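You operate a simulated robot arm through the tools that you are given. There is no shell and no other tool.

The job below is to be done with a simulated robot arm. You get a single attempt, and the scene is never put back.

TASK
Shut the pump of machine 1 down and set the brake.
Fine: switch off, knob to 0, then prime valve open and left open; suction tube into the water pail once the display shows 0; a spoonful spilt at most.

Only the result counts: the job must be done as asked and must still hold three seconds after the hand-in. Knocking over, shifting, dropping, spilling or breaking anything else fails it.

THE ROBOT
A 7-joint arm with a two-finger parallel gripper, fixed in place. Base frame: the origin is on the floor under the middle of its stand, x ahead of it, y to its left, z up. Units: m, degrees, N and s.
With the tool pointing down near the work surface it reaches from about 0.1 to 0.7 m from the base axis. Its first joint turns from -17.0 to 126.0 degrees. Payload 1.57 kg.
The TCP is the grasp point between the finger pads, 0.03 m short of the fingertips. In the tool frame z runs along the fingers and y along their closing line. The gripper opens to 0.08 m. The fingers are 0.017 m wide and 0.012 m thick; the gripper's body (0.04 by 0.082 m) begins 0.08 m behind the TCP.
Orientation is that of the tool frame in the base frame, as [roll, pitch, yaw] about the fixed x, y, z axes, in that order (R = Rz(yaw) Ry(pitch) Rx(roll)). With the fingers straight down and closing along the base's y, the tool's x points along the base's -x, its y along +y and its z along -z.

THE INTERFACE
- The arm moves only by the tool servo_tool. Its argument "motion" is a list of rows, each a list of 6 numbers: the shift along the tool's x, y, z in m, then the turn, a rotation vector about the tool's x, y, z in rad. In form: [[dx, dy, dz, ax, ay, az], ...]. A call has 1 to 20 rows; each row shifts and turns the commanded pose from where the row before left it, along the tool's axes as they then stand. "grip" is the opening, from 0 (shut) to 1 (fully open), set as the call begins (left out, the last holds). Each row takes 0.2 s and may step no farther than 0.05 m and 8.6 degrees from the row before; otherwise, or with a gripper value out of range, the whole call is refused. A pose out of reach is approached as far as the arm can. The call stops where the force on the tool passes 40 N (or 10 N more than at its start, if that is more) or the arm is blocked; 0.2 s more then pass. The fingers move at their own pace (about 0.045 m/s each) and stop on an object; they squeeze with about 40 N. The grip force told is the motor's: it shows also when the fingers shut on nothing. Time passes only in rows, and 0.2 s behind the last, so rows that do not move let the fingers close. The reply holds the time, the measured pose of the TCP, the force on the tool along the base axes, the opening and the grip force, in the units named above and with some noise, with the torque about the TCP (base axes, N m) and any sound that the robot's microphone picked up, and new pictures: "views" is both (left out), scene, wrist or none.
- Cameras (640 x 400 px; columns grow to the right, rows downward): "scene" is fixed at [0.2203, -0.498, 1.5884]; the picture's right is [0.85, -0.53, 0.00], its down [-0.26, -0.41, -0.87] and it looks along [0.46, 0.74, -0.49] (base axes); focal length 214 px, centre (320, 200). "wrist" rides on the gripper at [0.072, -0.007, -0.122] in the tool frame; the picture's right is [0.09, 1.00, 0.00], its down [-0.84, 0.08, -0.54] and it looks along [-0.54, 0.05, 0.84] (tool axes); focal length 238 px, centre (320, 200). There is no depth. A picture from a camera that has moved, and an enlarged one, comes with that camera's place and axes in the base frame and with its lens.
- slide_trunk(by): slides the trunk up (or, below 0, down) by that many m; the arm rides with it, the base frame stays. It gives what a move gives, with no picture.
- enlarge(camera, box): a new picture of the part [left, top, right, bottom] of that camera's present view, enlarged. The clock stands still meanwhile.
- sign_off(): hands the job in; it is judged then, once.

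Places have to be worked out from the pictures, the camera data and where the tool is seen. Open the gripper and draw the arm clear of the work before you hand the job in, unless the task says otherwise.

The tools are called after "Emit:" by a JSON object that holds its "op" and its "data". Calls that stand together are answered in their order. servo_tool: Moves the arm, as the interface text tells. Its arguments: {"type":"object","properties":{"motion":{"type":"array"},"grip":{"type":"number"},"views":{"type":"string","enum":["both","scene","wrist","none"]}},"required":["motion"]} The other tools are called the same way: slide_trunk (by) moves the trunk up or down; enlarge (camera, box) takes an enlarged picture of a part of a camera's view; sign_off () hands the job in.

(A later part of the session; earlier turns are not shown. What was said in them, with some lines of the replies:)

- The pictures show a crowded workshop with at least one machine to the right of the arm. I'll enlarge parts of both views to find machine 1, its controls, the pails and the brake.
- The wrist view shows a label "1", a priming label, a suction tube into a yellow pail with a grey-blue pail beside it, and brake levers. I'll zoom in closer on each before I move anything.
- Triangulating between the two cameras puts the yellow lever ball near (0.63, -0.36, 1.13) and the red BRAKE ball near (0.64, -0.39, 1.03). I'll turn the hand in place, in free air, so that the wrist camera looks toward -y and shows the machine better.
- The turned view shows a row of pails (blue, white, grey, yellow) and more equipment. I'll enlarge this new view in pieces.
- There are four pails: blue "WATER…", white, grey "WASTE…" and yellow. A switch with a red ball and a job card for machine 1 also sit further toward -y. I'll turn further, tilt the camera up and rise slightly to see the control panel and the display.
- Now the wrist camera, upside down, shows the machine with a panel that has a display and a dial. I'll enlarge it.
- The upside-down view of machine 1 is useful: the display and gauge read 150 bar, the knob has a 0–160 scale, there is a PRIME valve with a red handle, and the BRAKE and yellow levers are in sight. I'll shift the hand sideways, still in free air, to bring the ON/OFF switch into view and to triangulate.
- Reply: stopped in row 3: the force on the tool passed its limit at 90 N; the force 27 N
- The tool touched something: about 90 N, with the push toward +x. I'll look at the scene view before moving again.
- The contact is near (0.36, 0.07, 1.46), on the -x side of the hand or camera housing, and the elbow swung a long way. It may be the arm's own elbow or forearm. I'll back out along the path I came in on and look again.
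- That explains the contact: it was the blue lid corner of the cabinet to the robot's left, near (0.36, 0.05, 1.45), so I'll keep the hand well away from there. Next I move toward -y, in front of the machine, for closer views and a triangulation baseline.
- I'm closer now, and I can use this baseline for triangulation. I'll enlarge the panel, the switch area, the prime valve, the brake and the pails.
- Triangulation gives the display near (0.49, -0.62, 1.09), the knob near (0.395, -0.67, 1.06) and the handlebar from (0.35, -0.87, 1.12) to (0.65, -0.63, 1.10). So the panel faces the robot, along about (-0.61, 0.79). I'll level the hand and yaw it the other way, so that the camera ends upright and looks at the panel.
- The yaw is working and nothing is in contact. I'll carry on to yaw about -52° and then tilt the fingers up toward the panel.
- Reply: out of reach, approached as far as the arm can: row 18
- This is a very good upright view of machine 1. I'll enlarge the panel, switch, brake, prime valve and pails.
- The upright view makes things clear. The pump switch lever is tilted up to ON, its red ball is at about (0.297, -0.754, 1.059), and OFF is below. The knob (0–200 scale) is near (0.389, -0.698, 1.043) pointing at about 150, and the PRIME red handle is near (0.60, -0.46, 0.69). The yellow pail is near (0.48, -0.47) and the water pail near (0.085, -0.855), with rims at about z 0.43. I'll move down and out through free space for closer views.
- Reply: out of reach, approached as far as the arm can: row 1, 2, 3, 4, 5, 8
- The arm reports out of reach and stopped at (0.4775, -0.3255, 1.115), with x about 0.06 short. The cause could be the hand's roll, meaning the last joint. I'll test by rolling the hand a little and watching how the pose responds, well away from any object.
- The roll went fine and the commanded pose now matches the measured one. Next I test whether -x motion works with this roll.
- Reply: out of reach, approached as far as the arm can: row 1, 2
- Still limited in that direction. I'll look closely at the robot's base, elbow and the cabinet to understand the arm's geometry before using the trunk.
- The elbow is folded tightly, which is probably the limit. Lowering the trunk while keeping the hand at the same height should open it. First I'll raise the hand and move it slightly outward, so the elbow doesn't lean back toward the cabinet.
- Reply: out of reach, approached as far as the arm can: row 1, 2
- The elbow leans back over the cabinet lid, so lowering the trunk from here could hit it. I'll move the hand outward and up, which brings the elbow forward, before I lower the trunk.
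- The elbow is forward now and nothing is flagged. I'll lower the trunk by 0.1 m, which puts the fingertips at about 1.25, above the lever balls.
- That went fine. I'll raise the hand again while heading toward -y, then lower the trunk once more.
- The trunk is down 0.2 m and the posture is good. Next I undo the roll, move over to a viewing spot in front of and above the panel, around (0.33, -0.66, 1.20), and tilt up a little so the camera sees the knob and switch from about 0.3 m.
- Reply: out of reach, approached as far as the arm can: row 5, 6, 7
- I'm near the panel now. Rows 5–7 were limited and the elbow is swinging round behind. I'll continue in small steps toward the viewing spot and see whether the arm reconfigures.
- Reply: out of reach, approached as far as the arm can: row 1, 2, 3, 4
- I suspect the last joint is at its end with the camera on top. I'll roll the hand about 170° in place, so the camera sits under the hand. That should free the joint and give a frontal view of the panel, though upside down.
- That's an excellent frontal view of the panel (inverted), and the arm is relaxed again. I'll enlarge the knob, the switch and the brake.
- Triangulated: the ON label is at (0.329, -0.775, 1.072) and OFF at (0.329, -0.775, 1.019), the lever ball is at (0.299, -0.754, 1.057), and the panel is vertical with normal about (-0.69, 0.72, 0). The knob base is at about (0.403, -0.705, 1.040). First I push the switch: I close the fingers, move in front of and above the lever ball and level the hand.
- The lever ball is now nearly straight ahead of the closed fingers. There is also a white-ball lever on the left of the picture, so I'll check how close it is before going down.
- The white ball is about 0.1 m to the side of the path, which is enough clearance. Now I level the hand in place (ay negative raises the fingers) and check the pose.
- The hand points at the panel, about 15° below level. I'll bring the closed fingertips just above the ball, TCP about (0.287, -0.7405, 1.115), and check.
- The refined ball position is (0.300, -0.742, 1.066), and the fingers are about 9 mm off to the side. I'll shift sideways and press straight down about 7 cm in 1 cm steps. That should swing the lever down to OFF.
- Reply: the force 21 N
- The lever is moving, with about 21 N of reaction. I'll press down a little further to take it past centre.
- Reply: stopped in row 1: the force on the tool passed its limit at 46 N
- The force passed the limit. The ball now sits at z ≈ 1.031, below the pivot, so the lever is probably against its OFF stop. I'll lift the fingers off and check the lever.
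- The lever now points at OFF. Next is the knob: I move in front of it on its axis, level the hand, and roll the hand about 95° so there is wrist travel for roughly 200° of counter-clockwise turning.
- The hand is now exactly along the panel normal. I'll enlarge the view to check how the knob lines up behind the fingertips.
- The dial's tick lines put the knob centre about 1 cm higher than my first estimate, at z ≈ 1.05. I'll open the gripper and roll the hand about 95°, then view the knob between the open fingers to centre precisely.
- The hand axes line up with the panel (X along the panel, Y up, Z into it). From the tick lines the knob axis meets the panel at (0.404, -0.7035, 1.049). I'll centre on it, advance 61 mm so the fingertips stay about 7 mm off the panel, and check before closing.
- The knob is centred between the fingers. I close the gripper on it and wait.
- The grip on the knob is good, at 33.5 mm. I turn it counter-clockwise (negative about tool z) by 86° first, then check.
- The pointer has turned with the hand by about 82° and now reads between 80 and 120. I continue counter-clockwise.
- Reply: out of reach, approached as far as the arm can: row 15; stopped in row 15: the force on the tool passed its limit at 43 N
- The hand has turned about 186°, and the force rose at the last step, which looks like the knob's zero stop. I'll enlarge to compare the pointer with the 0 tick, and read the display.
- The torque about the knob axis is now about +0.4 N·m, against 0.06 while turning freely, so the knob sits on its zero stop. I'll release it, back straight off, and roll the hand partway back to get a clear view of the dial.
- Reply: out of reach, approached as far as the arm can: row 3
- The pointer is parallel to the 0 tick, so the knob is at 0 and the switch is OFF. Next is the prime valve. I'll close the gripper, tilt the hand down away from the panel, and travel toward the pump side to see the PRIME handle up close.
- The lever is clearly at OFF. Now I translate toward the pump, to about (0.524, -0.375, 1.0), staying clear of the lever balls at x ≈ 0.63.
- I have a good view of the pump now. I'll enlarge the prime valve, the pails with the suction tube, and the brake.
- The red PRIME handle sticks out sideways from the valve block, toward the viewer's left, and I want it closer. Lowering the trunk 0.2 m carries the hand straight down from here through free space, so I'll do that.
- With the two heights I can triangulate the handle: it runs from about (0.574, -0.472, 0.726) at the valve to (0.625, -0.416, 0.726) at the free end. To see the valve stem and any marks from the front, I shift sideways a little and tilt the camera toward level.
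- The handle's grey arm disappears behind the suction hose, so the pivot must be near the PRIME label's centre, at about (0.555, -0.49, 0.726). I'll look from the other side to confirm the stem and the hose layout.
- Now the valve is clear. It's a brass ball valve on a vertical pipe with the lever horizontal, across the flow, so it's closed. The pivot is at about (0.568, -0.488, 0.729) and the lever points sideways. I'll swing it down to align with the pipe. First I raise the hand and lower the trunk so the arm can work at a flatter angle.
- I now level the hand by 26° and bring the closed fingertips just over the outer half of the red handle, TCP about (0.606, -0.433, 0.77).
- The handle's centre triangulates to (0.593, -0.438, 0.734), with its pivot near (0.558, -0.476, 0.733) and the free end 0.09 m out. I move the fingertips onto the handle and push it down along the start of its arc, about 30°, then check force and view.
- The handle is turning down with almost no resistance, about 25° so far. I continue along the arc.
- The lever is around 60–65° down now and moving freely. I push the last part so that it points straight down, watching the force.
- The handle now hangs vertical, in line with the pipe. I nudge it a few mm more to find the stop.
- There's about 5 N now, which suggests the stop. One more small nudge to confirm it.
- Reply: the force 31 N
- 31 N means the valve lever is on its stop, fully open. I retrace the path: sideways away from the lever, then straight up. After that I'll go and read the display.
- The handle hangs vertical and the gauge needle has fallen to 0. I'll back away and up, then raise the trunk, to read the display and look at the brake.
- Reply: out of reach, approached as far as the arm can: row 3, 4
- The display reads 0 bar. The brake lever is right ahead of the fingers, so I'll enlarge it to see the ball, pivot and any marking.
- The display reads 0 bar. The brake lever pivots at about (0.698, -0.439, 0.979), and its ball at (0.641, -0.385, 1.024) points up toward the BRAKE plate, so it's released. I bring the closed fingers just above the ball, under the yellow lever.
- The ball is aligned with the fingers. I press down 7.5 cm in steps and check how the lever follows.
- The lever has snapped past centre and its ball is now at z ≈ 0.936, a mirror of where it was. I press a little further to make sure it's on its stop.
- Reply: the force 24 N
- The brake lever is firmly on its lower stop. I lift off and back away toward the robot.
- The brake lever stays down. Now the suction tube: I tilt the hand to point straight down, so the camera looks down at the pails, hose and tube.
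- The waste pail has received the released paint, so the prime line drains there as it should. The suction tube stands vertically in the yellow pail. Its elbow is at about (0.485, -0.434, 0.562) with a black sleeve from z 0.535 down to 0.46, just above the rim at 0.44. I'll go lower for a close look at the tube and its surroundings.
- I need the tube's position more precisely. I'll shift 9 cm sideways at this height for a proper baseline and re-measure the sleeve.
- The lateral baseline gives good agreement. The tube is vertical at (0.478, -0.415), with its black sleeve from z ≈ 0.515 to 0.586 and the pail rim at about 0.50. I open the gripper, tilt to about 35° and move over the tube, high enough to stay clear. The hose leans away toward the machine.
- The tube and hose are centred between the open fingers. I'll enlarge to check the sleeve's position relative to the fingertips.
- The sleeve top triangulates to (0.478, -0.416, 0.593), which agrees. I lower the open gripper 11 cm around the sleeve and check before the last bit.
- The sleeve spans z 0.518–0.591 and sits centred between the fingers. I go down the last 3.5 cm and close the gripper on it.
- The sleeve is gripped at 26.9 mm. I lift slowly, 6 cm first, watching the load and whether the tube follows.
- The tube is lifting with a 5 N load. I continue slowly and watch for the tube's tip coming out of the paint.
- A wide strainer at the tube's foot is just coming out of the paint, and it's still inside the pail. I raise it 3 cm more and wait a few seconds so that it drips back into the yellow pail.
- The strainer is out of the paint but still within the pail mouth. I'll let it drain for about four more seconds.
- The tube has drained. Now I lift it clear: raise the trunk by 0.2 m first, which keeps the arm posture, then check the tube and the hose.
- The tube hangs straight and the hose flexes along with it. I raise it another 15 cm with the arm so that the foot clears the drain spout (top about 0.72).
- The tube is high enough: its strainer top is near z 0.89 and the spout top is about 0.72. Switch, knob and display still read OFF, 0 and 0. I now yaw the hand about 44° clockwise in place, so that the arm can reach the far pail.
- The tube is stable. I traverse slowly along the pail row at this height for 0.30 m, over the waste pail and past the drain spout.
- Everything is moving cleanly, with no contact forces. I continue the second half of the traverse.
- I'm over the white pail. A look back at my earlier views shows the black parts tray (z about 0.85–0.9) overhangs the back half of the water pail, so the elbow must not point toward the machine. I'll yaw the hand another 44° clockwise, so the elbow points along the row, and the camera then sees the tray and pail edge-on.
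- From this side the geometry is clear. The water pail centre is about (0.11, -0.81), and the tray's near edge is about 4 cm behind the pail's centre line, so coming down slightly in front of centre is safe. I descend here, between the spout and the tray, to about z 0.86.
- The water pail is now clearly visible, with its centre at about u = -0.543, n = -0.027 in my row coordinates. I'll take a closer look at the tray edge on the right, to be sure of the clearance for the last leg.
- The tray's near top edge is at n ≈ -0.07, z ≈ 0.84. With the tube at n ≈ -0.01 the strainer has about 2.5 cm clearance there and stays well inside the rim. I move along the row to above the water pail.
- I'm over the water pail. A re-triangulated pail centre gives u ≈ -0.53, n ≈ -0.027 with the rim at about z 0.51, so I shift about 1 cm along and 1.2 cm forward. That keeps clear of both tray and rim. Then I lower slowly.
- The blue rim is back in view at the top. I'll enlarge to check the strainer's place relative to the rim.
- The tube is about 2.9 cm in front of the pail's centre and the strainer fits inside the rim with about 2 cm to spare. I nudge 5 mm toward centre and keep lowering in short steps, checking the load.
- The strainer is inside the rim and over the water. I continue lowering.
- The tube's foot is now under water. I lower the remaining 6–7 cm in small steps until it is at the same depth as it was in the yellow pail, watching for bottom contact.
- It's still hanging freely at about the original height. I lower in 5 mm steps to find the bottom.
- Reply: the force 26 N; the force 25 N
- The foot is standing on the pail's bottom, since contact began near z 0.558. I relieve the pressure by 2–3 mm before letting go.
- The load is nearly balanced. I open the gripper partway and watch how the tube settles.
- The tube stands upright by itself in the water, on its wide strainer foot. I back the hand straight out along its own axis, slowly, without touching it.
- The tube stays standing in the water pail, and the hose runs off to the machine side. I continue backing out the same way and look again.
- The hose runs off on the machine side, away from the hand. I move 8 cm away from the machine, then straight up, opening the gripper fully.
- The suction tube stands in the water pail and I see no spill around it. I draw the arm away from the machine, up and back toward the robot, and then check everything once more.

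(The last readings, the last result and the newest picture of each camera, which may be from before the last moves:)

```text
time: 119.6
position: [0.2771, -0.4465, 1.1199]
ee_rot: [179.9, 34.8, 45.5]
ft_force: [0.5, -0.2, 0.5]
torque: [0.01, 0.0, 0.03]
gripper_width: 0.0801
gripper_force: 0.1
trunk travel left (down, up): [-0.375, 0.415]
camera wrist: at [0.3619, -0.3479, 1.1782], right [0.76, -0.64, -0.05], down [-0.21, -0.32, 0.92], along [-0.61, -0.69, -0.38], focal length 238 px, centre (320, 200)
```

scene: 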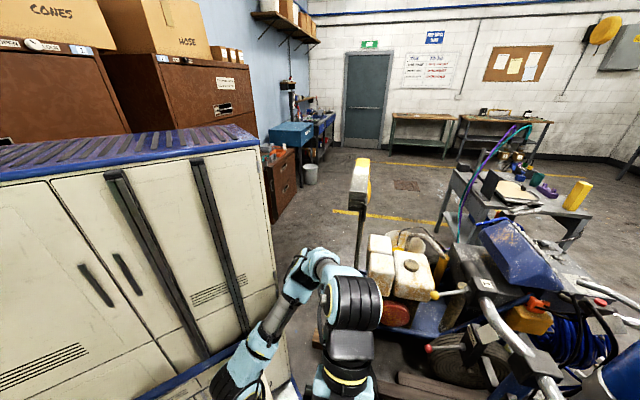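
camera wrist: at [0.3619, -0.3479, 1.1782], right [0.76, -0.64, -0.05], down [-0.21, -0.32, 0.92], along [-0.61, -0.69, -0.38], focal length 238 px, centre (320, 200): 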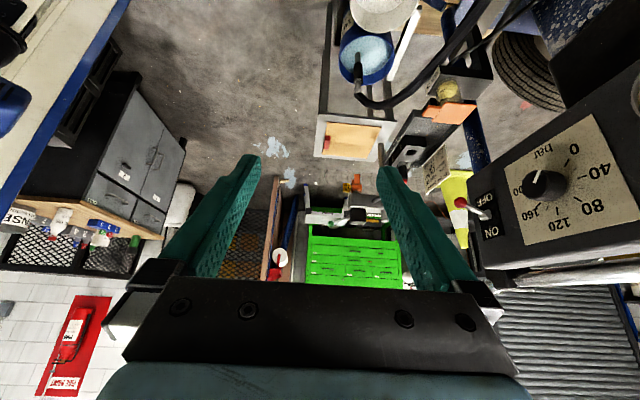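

The arm is away from the machine. I enlarge the current views for a final check of the switch, knob, water pail and brake.

Emit:
{"op": "enlarge", "data": {"camera": "wrist", "box": [440, 100, 640, 225]}}

Emit:
{"op": "enlarge", "data": {"camera": "wrist", "box": [300, 0, 460, 100]}}

Emit:
{"op": "enlarge", "data": {"camera": "scene", "box": [390, 300, 550, 400]}}

```text
3.20 times, centred on (540, 162) of wrist
camera zoom: at [0.3619, -0.3479, 1.1782], right [0.76, -0.64, -0.05], down [-0.21, -0.32, 0.92], along [-0.61, -0.69, -0.38], focal length 763 px, centre (-384, 320)
```

zoom: 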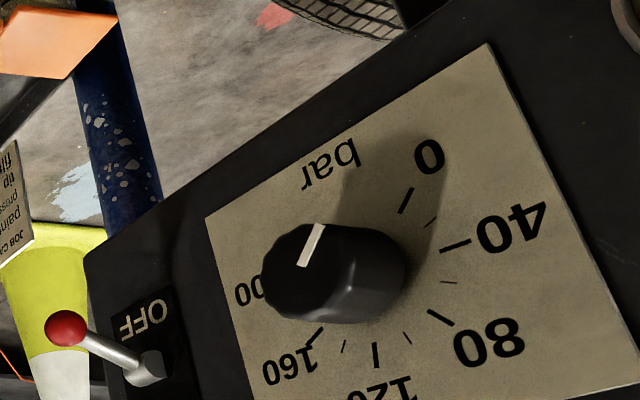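

```text
4.00 times, centred on (380, 50) of wrist
camera zoom: at [0.3619, -0.3479, 1.1782], right [0.76, -0.64, -0.05], down [-0.21, -0.32, 0.92], along [-0.61, -0.69, -0.38], focal length 953 px, centre (80, 800)
```

zoom: 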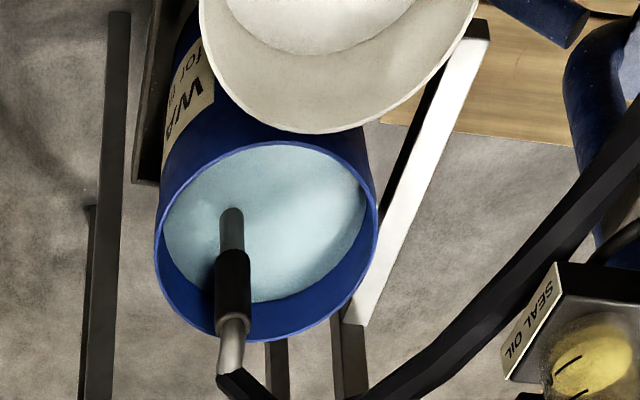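

```text
4.00 times, centred on (470, 350) of scene
camera zoom: at [0.2203, -0.498, 1.5884], right [0.85, -0.53, 0.0], down [-0.26, -0.41, -0.87], along [0.46, 0.74, -0.49], focal length 858 px, centre (-280, -400)
```

zoom: 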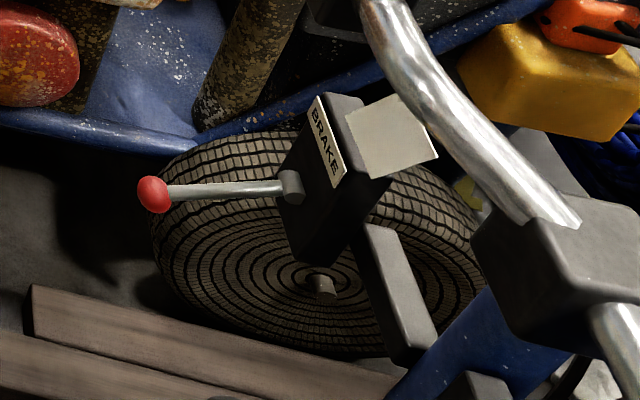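

Switch OFF, knob at 0, tube in the water pail, brake lever down: all good. I move the hand out to a clear spot from which I can also confirm the prime valve and the display.

Emit:
{"op": "servo_tool", "data": {"motion": [[0.0348, 0.008, -0.0242, 0, 0, 0], [0.0348, 0.008, -0.0242, 0, 0, 0], [0.0348, 0.008, -0.0242, 0, 0, 0], [0.0348, 0.008, -0.0242, 0, 0, 0], [0.0348, 0.008, -0.0242, 0, 0, 0], [0.0348, 0.008, -0.0242, 0, 0, 0], [0.0348, 0.008, -0.0242, 0, 0, 0]], "views": "both"}}

Emit:
{"op": "enlarge", "data": {"camera": "wrist", "box": [320, 0, 560, 150]}}

```text
time: 121.2
position: [0.4868, -0.3585, 1.0955]
ee_rot: [179.8, 35.1, 45.5]
ft_force: [-0.4, 0.2, -0.1]
torque: [0.01, -0.02, 0.02]
gripper_width: 0.0798
gripper_force: 0.1
out of reach, approached as far as the arm can: row 5, 6, 7
trunk travel left (down, up): [-0.375, 0.415]
camera wrist: at [0.5715, -0.2599, 1.1527], right [0.76, -0.64, -0.05], down [-0.21, -0.32, 0.92], along [-0.61, -0.7, -0.38], focal length 238 px, centre (320, 200)
```

scene: 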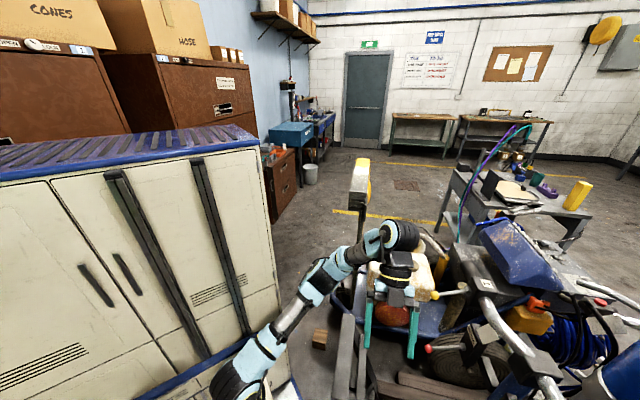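
wrist: 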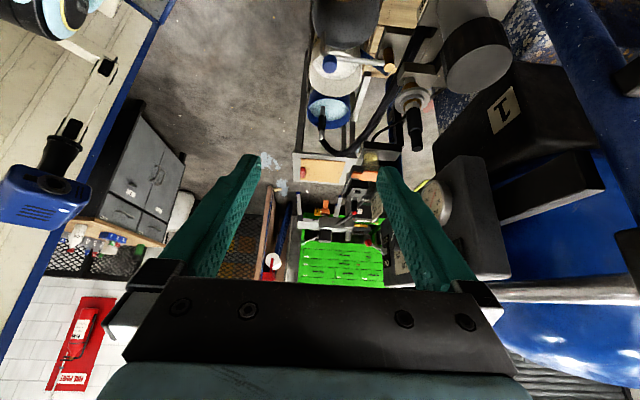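

```text
2.67 times, centred on (440, 75) of wrist
camera zoom: at [0.5715, -0.2599, 1.1527], right [0.76, -0.64, -0.05], down [-0.21, -0.32, 0.92], along [-0.61, -0.7, -0.38], focal length 636 px, centre (0, 533)
```

zoom: 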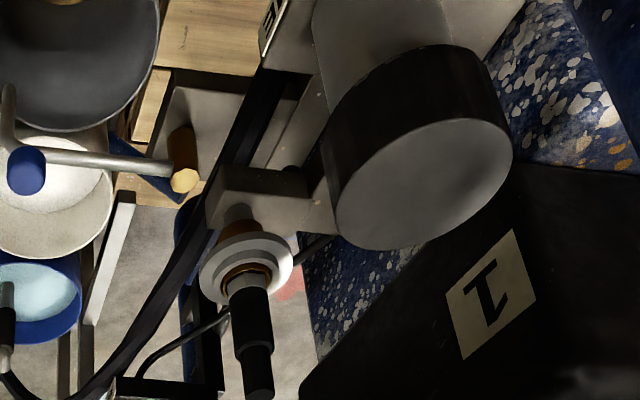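

The prime handle isn't in this view. I rotate the hand back in place, well clear of the levers, and tilt down for a last look at the valve, brake and pails.

Emit:
{"op": "servo_tool", "data": {"motion": [[0, 0, 0, -0.0732, 0, -0.105], [0, 0, 0, -0.0732, 0, -0.105], [0, 0, 0, -0.0732, 0, -0.105], [0, 0, 0, -0.0732, 0, -0.105], [0, 0, 0, -0.0732, 0, -0.105], [0, 0, 0, -0.0732, 0, -0.105], [0, 0, 0, -0.0732, 0, -0.105], [0, 0, 0, -0.0732, 0, -0.105], [0, 0, 0, -0.0732, 0, -0.105], [0, 0, 0, -0.0732, 0, -0.105], [0, 0, 0, -0.0732, 0, -0.105], [0, 0, 0, -0.0732, 0, -0.105], [0, 0, 0, 0, 0.13, 0], [0, 0, 0, 0, 0.13, 0], [0, 0, 0, 0, 0.13, 0]], "views": "both"}}

Emit:
{"op": "enlarge", "data": {"camera": "wrist", "box": [200, 40, 440, 190]}}

Emit:
{"op": "enlarge", "data": {"camera": "wrist", "box": [0, 0, 240, 150]}}

```text
time: 124.4
position: [0.5031, -0.4026, 1.0999]
ee_rot: [-179.8, 12.5, 133.6]
ft_force: [-0.2, -0.5, 0.3]
torque: [0.01, -0.05, -0.01]
gripper_width: 0.0801
gripper_force: 0.1
out of reach, approached as far as the arm can: row 3, 4, 5, 6, 7, 15
trunk travel left (down, up): [-0.375, 0.415]
camera wrist: at [0.4316, -0.3356, 1.2031], right [0.66, 0.75, -0.02], down [0.54, -0.45, 0.71], along [0.52, -0.48, -0.7], focal length 238 px, centre (320, 200)
```

scene: 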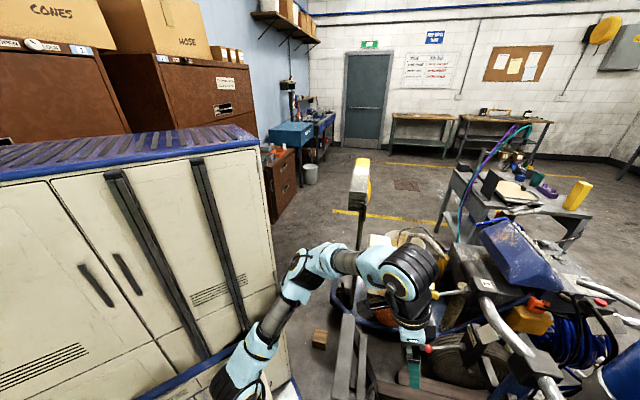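
wrist: 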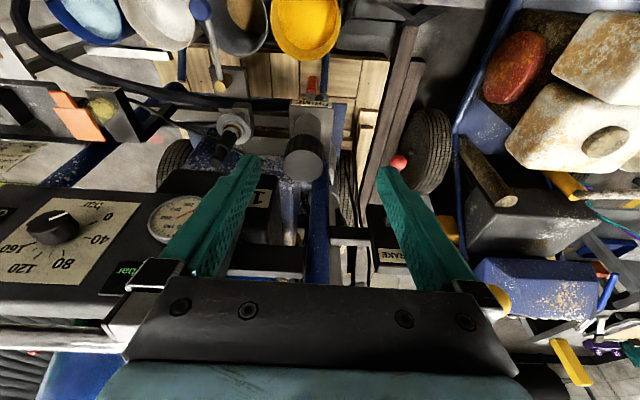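

```text
2.67 times, centred on (320, 115) of wrist
camera zoom: at [0.4316, -0.3356, 1.2031], right [0.66, 0.75, -0.02], down [0.54, -0.45, 0.71], along [0.52, -0.48, -0.7], focal length 636 px, centre (320, 427)
```

zoom: 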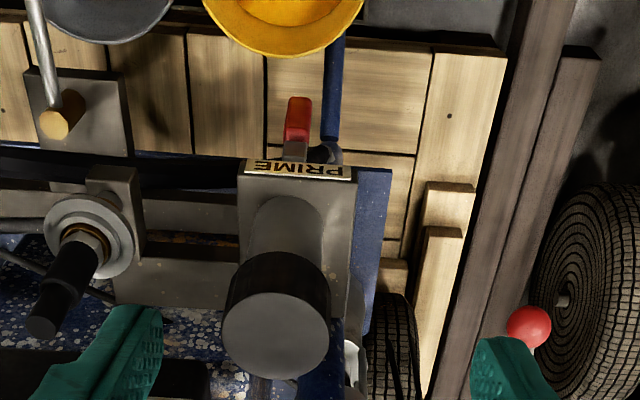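

```text
2.67 times, centred on (120, 75) of wrist
camera zoom: at [0.4316, -0.3356, 1.2031], right [0.66, 0.75, -0.02], down [0.54, -0.45, 0.71], along [0.52, -0.48, -0.7], focal length 636 px, centre (853, 533)
```

zoom: 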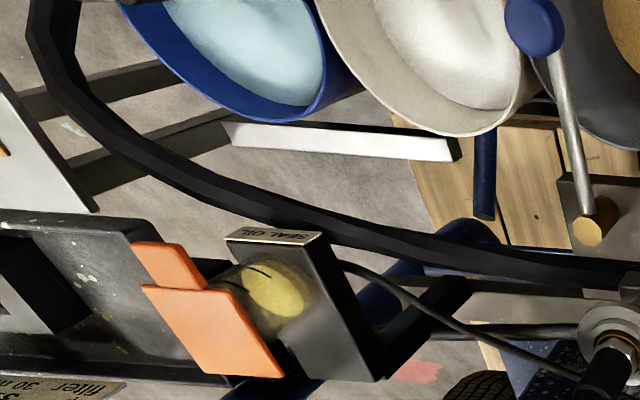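

Everything is confirmed: the PRIME handle is vertical (open), the brake lever is down, the knob is at 0, the tube is in the water pail, and there are no drips on the floor. I raise the trunk and pull the arm back to a clear position.

Emit:
{"op": "slide_trunk", "data": {"by": 0.2}}

Emit:
{"op": "servo_tool", "data": {"motion": [[0.03, 0.015, -0.005, 0, 0, 0], [0.03, 0.015, -0.005, 0, 0, 0], [0.03, 0.015, -0.005, 0, 0, 0], [0, 0, 0, 0, 0, 0]], "grip": 1, "views": "both"}}

Emit:
{"op": "enlarge", "data": {"camera": "wrist", "box": [0, 0, 320, 200]}}

```text
time: 126.5
position: [0.5031, -0.4026, 1.3002]
ee_rot: [-179.9, 12.6, 133.5]
ft_force: [-0.3, 0.4, 0.6]
torque: [0.02, -0.01, -0.01]
gripper_width: 0.0801
gripper_force: 0.0
trunk travel left (down, up): [-0.575, 0.215]
```

```text
time: 127.5
position: [0.4872, -0.4042, 1.2868]
ee_rot: [-179.8, 12.6, 133.6]
ft_force: [0.3, -0.5, 0.1]
torque: [-0.02, 0.0, 0.02]
gripper_width: 0.0799
gripper_force: 0.1
out of reach, approached as far as the arm can: row 1, 2, 3
trunk travel left (down, up): [-0.575, 0.215]
camera wrist: at [0.4163, -0.3362, 1.3893], right [0.66, 0.75, -0.02], down [0.54, -0.45, 0.71], along [0.52, -0.48, -0.7], focal length 238 px, centre (320, 200)
```

scene: 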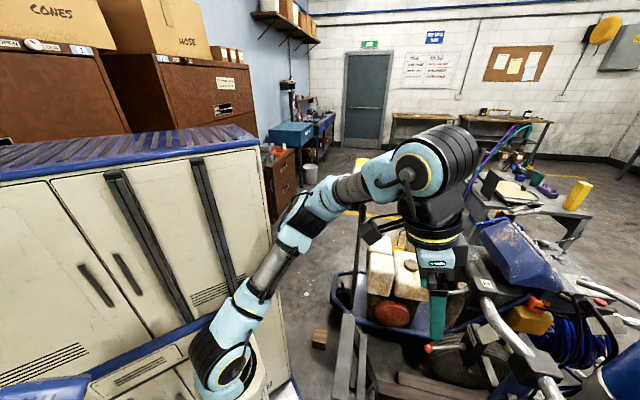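
wrist: 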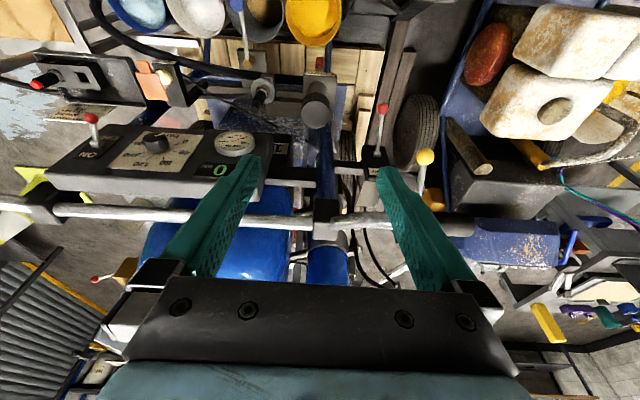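

```text
2.00 times, centred on (160, 100) of wrist
camera zoom: at [0.4163, -0.3362, 1.3893], right [0.66, 0.75, -0.02], down [0.54, -0.45, 0.71], along [0.52, -0.48, -0.7], focal length 477 px, centre (640, 400)
```

zoom: 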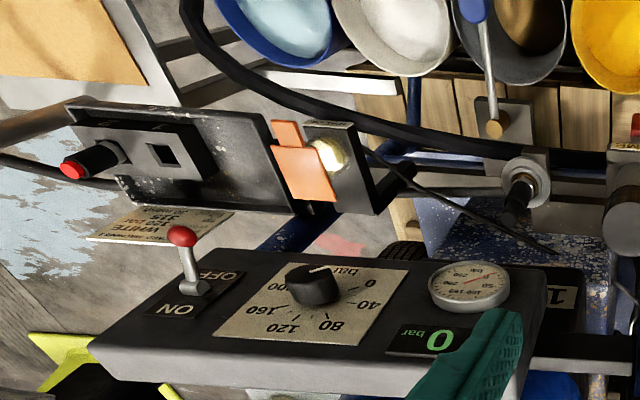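

Display 0, switch OFF, knob 0, tube in the water pail, valve open, brake set, gripper open. I raise the trunk a little more for extra clearance and hand the job in.

Emit:
{"op": "slide_trunk", "data": {"by": 0.1}}

Emit:
{"op": "sign_off", "data": {}}

```text
time: 128.9
position: [0.4882, -0.4043, 1.3867]
ee_rot: [-179.8, 12.6, 133.6]
ft_force: [0.3, 0.7, 0.5]
torque: [0.0, -0.02, -0.01]
gripper_width: 0.0797
gripper_force: 0.1
trunk travel left (down, up): [-0.675, 0.115]
```

```text
The job is handed in.
```

The pump of machine 1 is shut down, the brake is set, and I've handed the job in. I haven't been told the judging result. I checked each step below in the last pictures.

- **Switch:** the pump switch is at OFF.
- **Knob:** it is turned back to its stop at 0.
- **Prime valve:** it is open and left open, with the handle pointing straight down. The pressure then fell and the display shows 0 bar.
- **Suction tube:** I moved it only after the display showed 0. It drained over the yellow pail for about five seconds and now stands upright in the water pail. I saw no drips on the floor.
- **Brake:** the lever is down against its lower stop. It carries no mark for which way is "set". I took the raised position to be released and pressed it down.

**Early bump:** while I was moving the arm into position, the hand touched the cabinet to the robot's left with about 90 N. I backed off at once, and the cabinet did not visibly move.

The gripper is open and the arm is raised clear above the machine.
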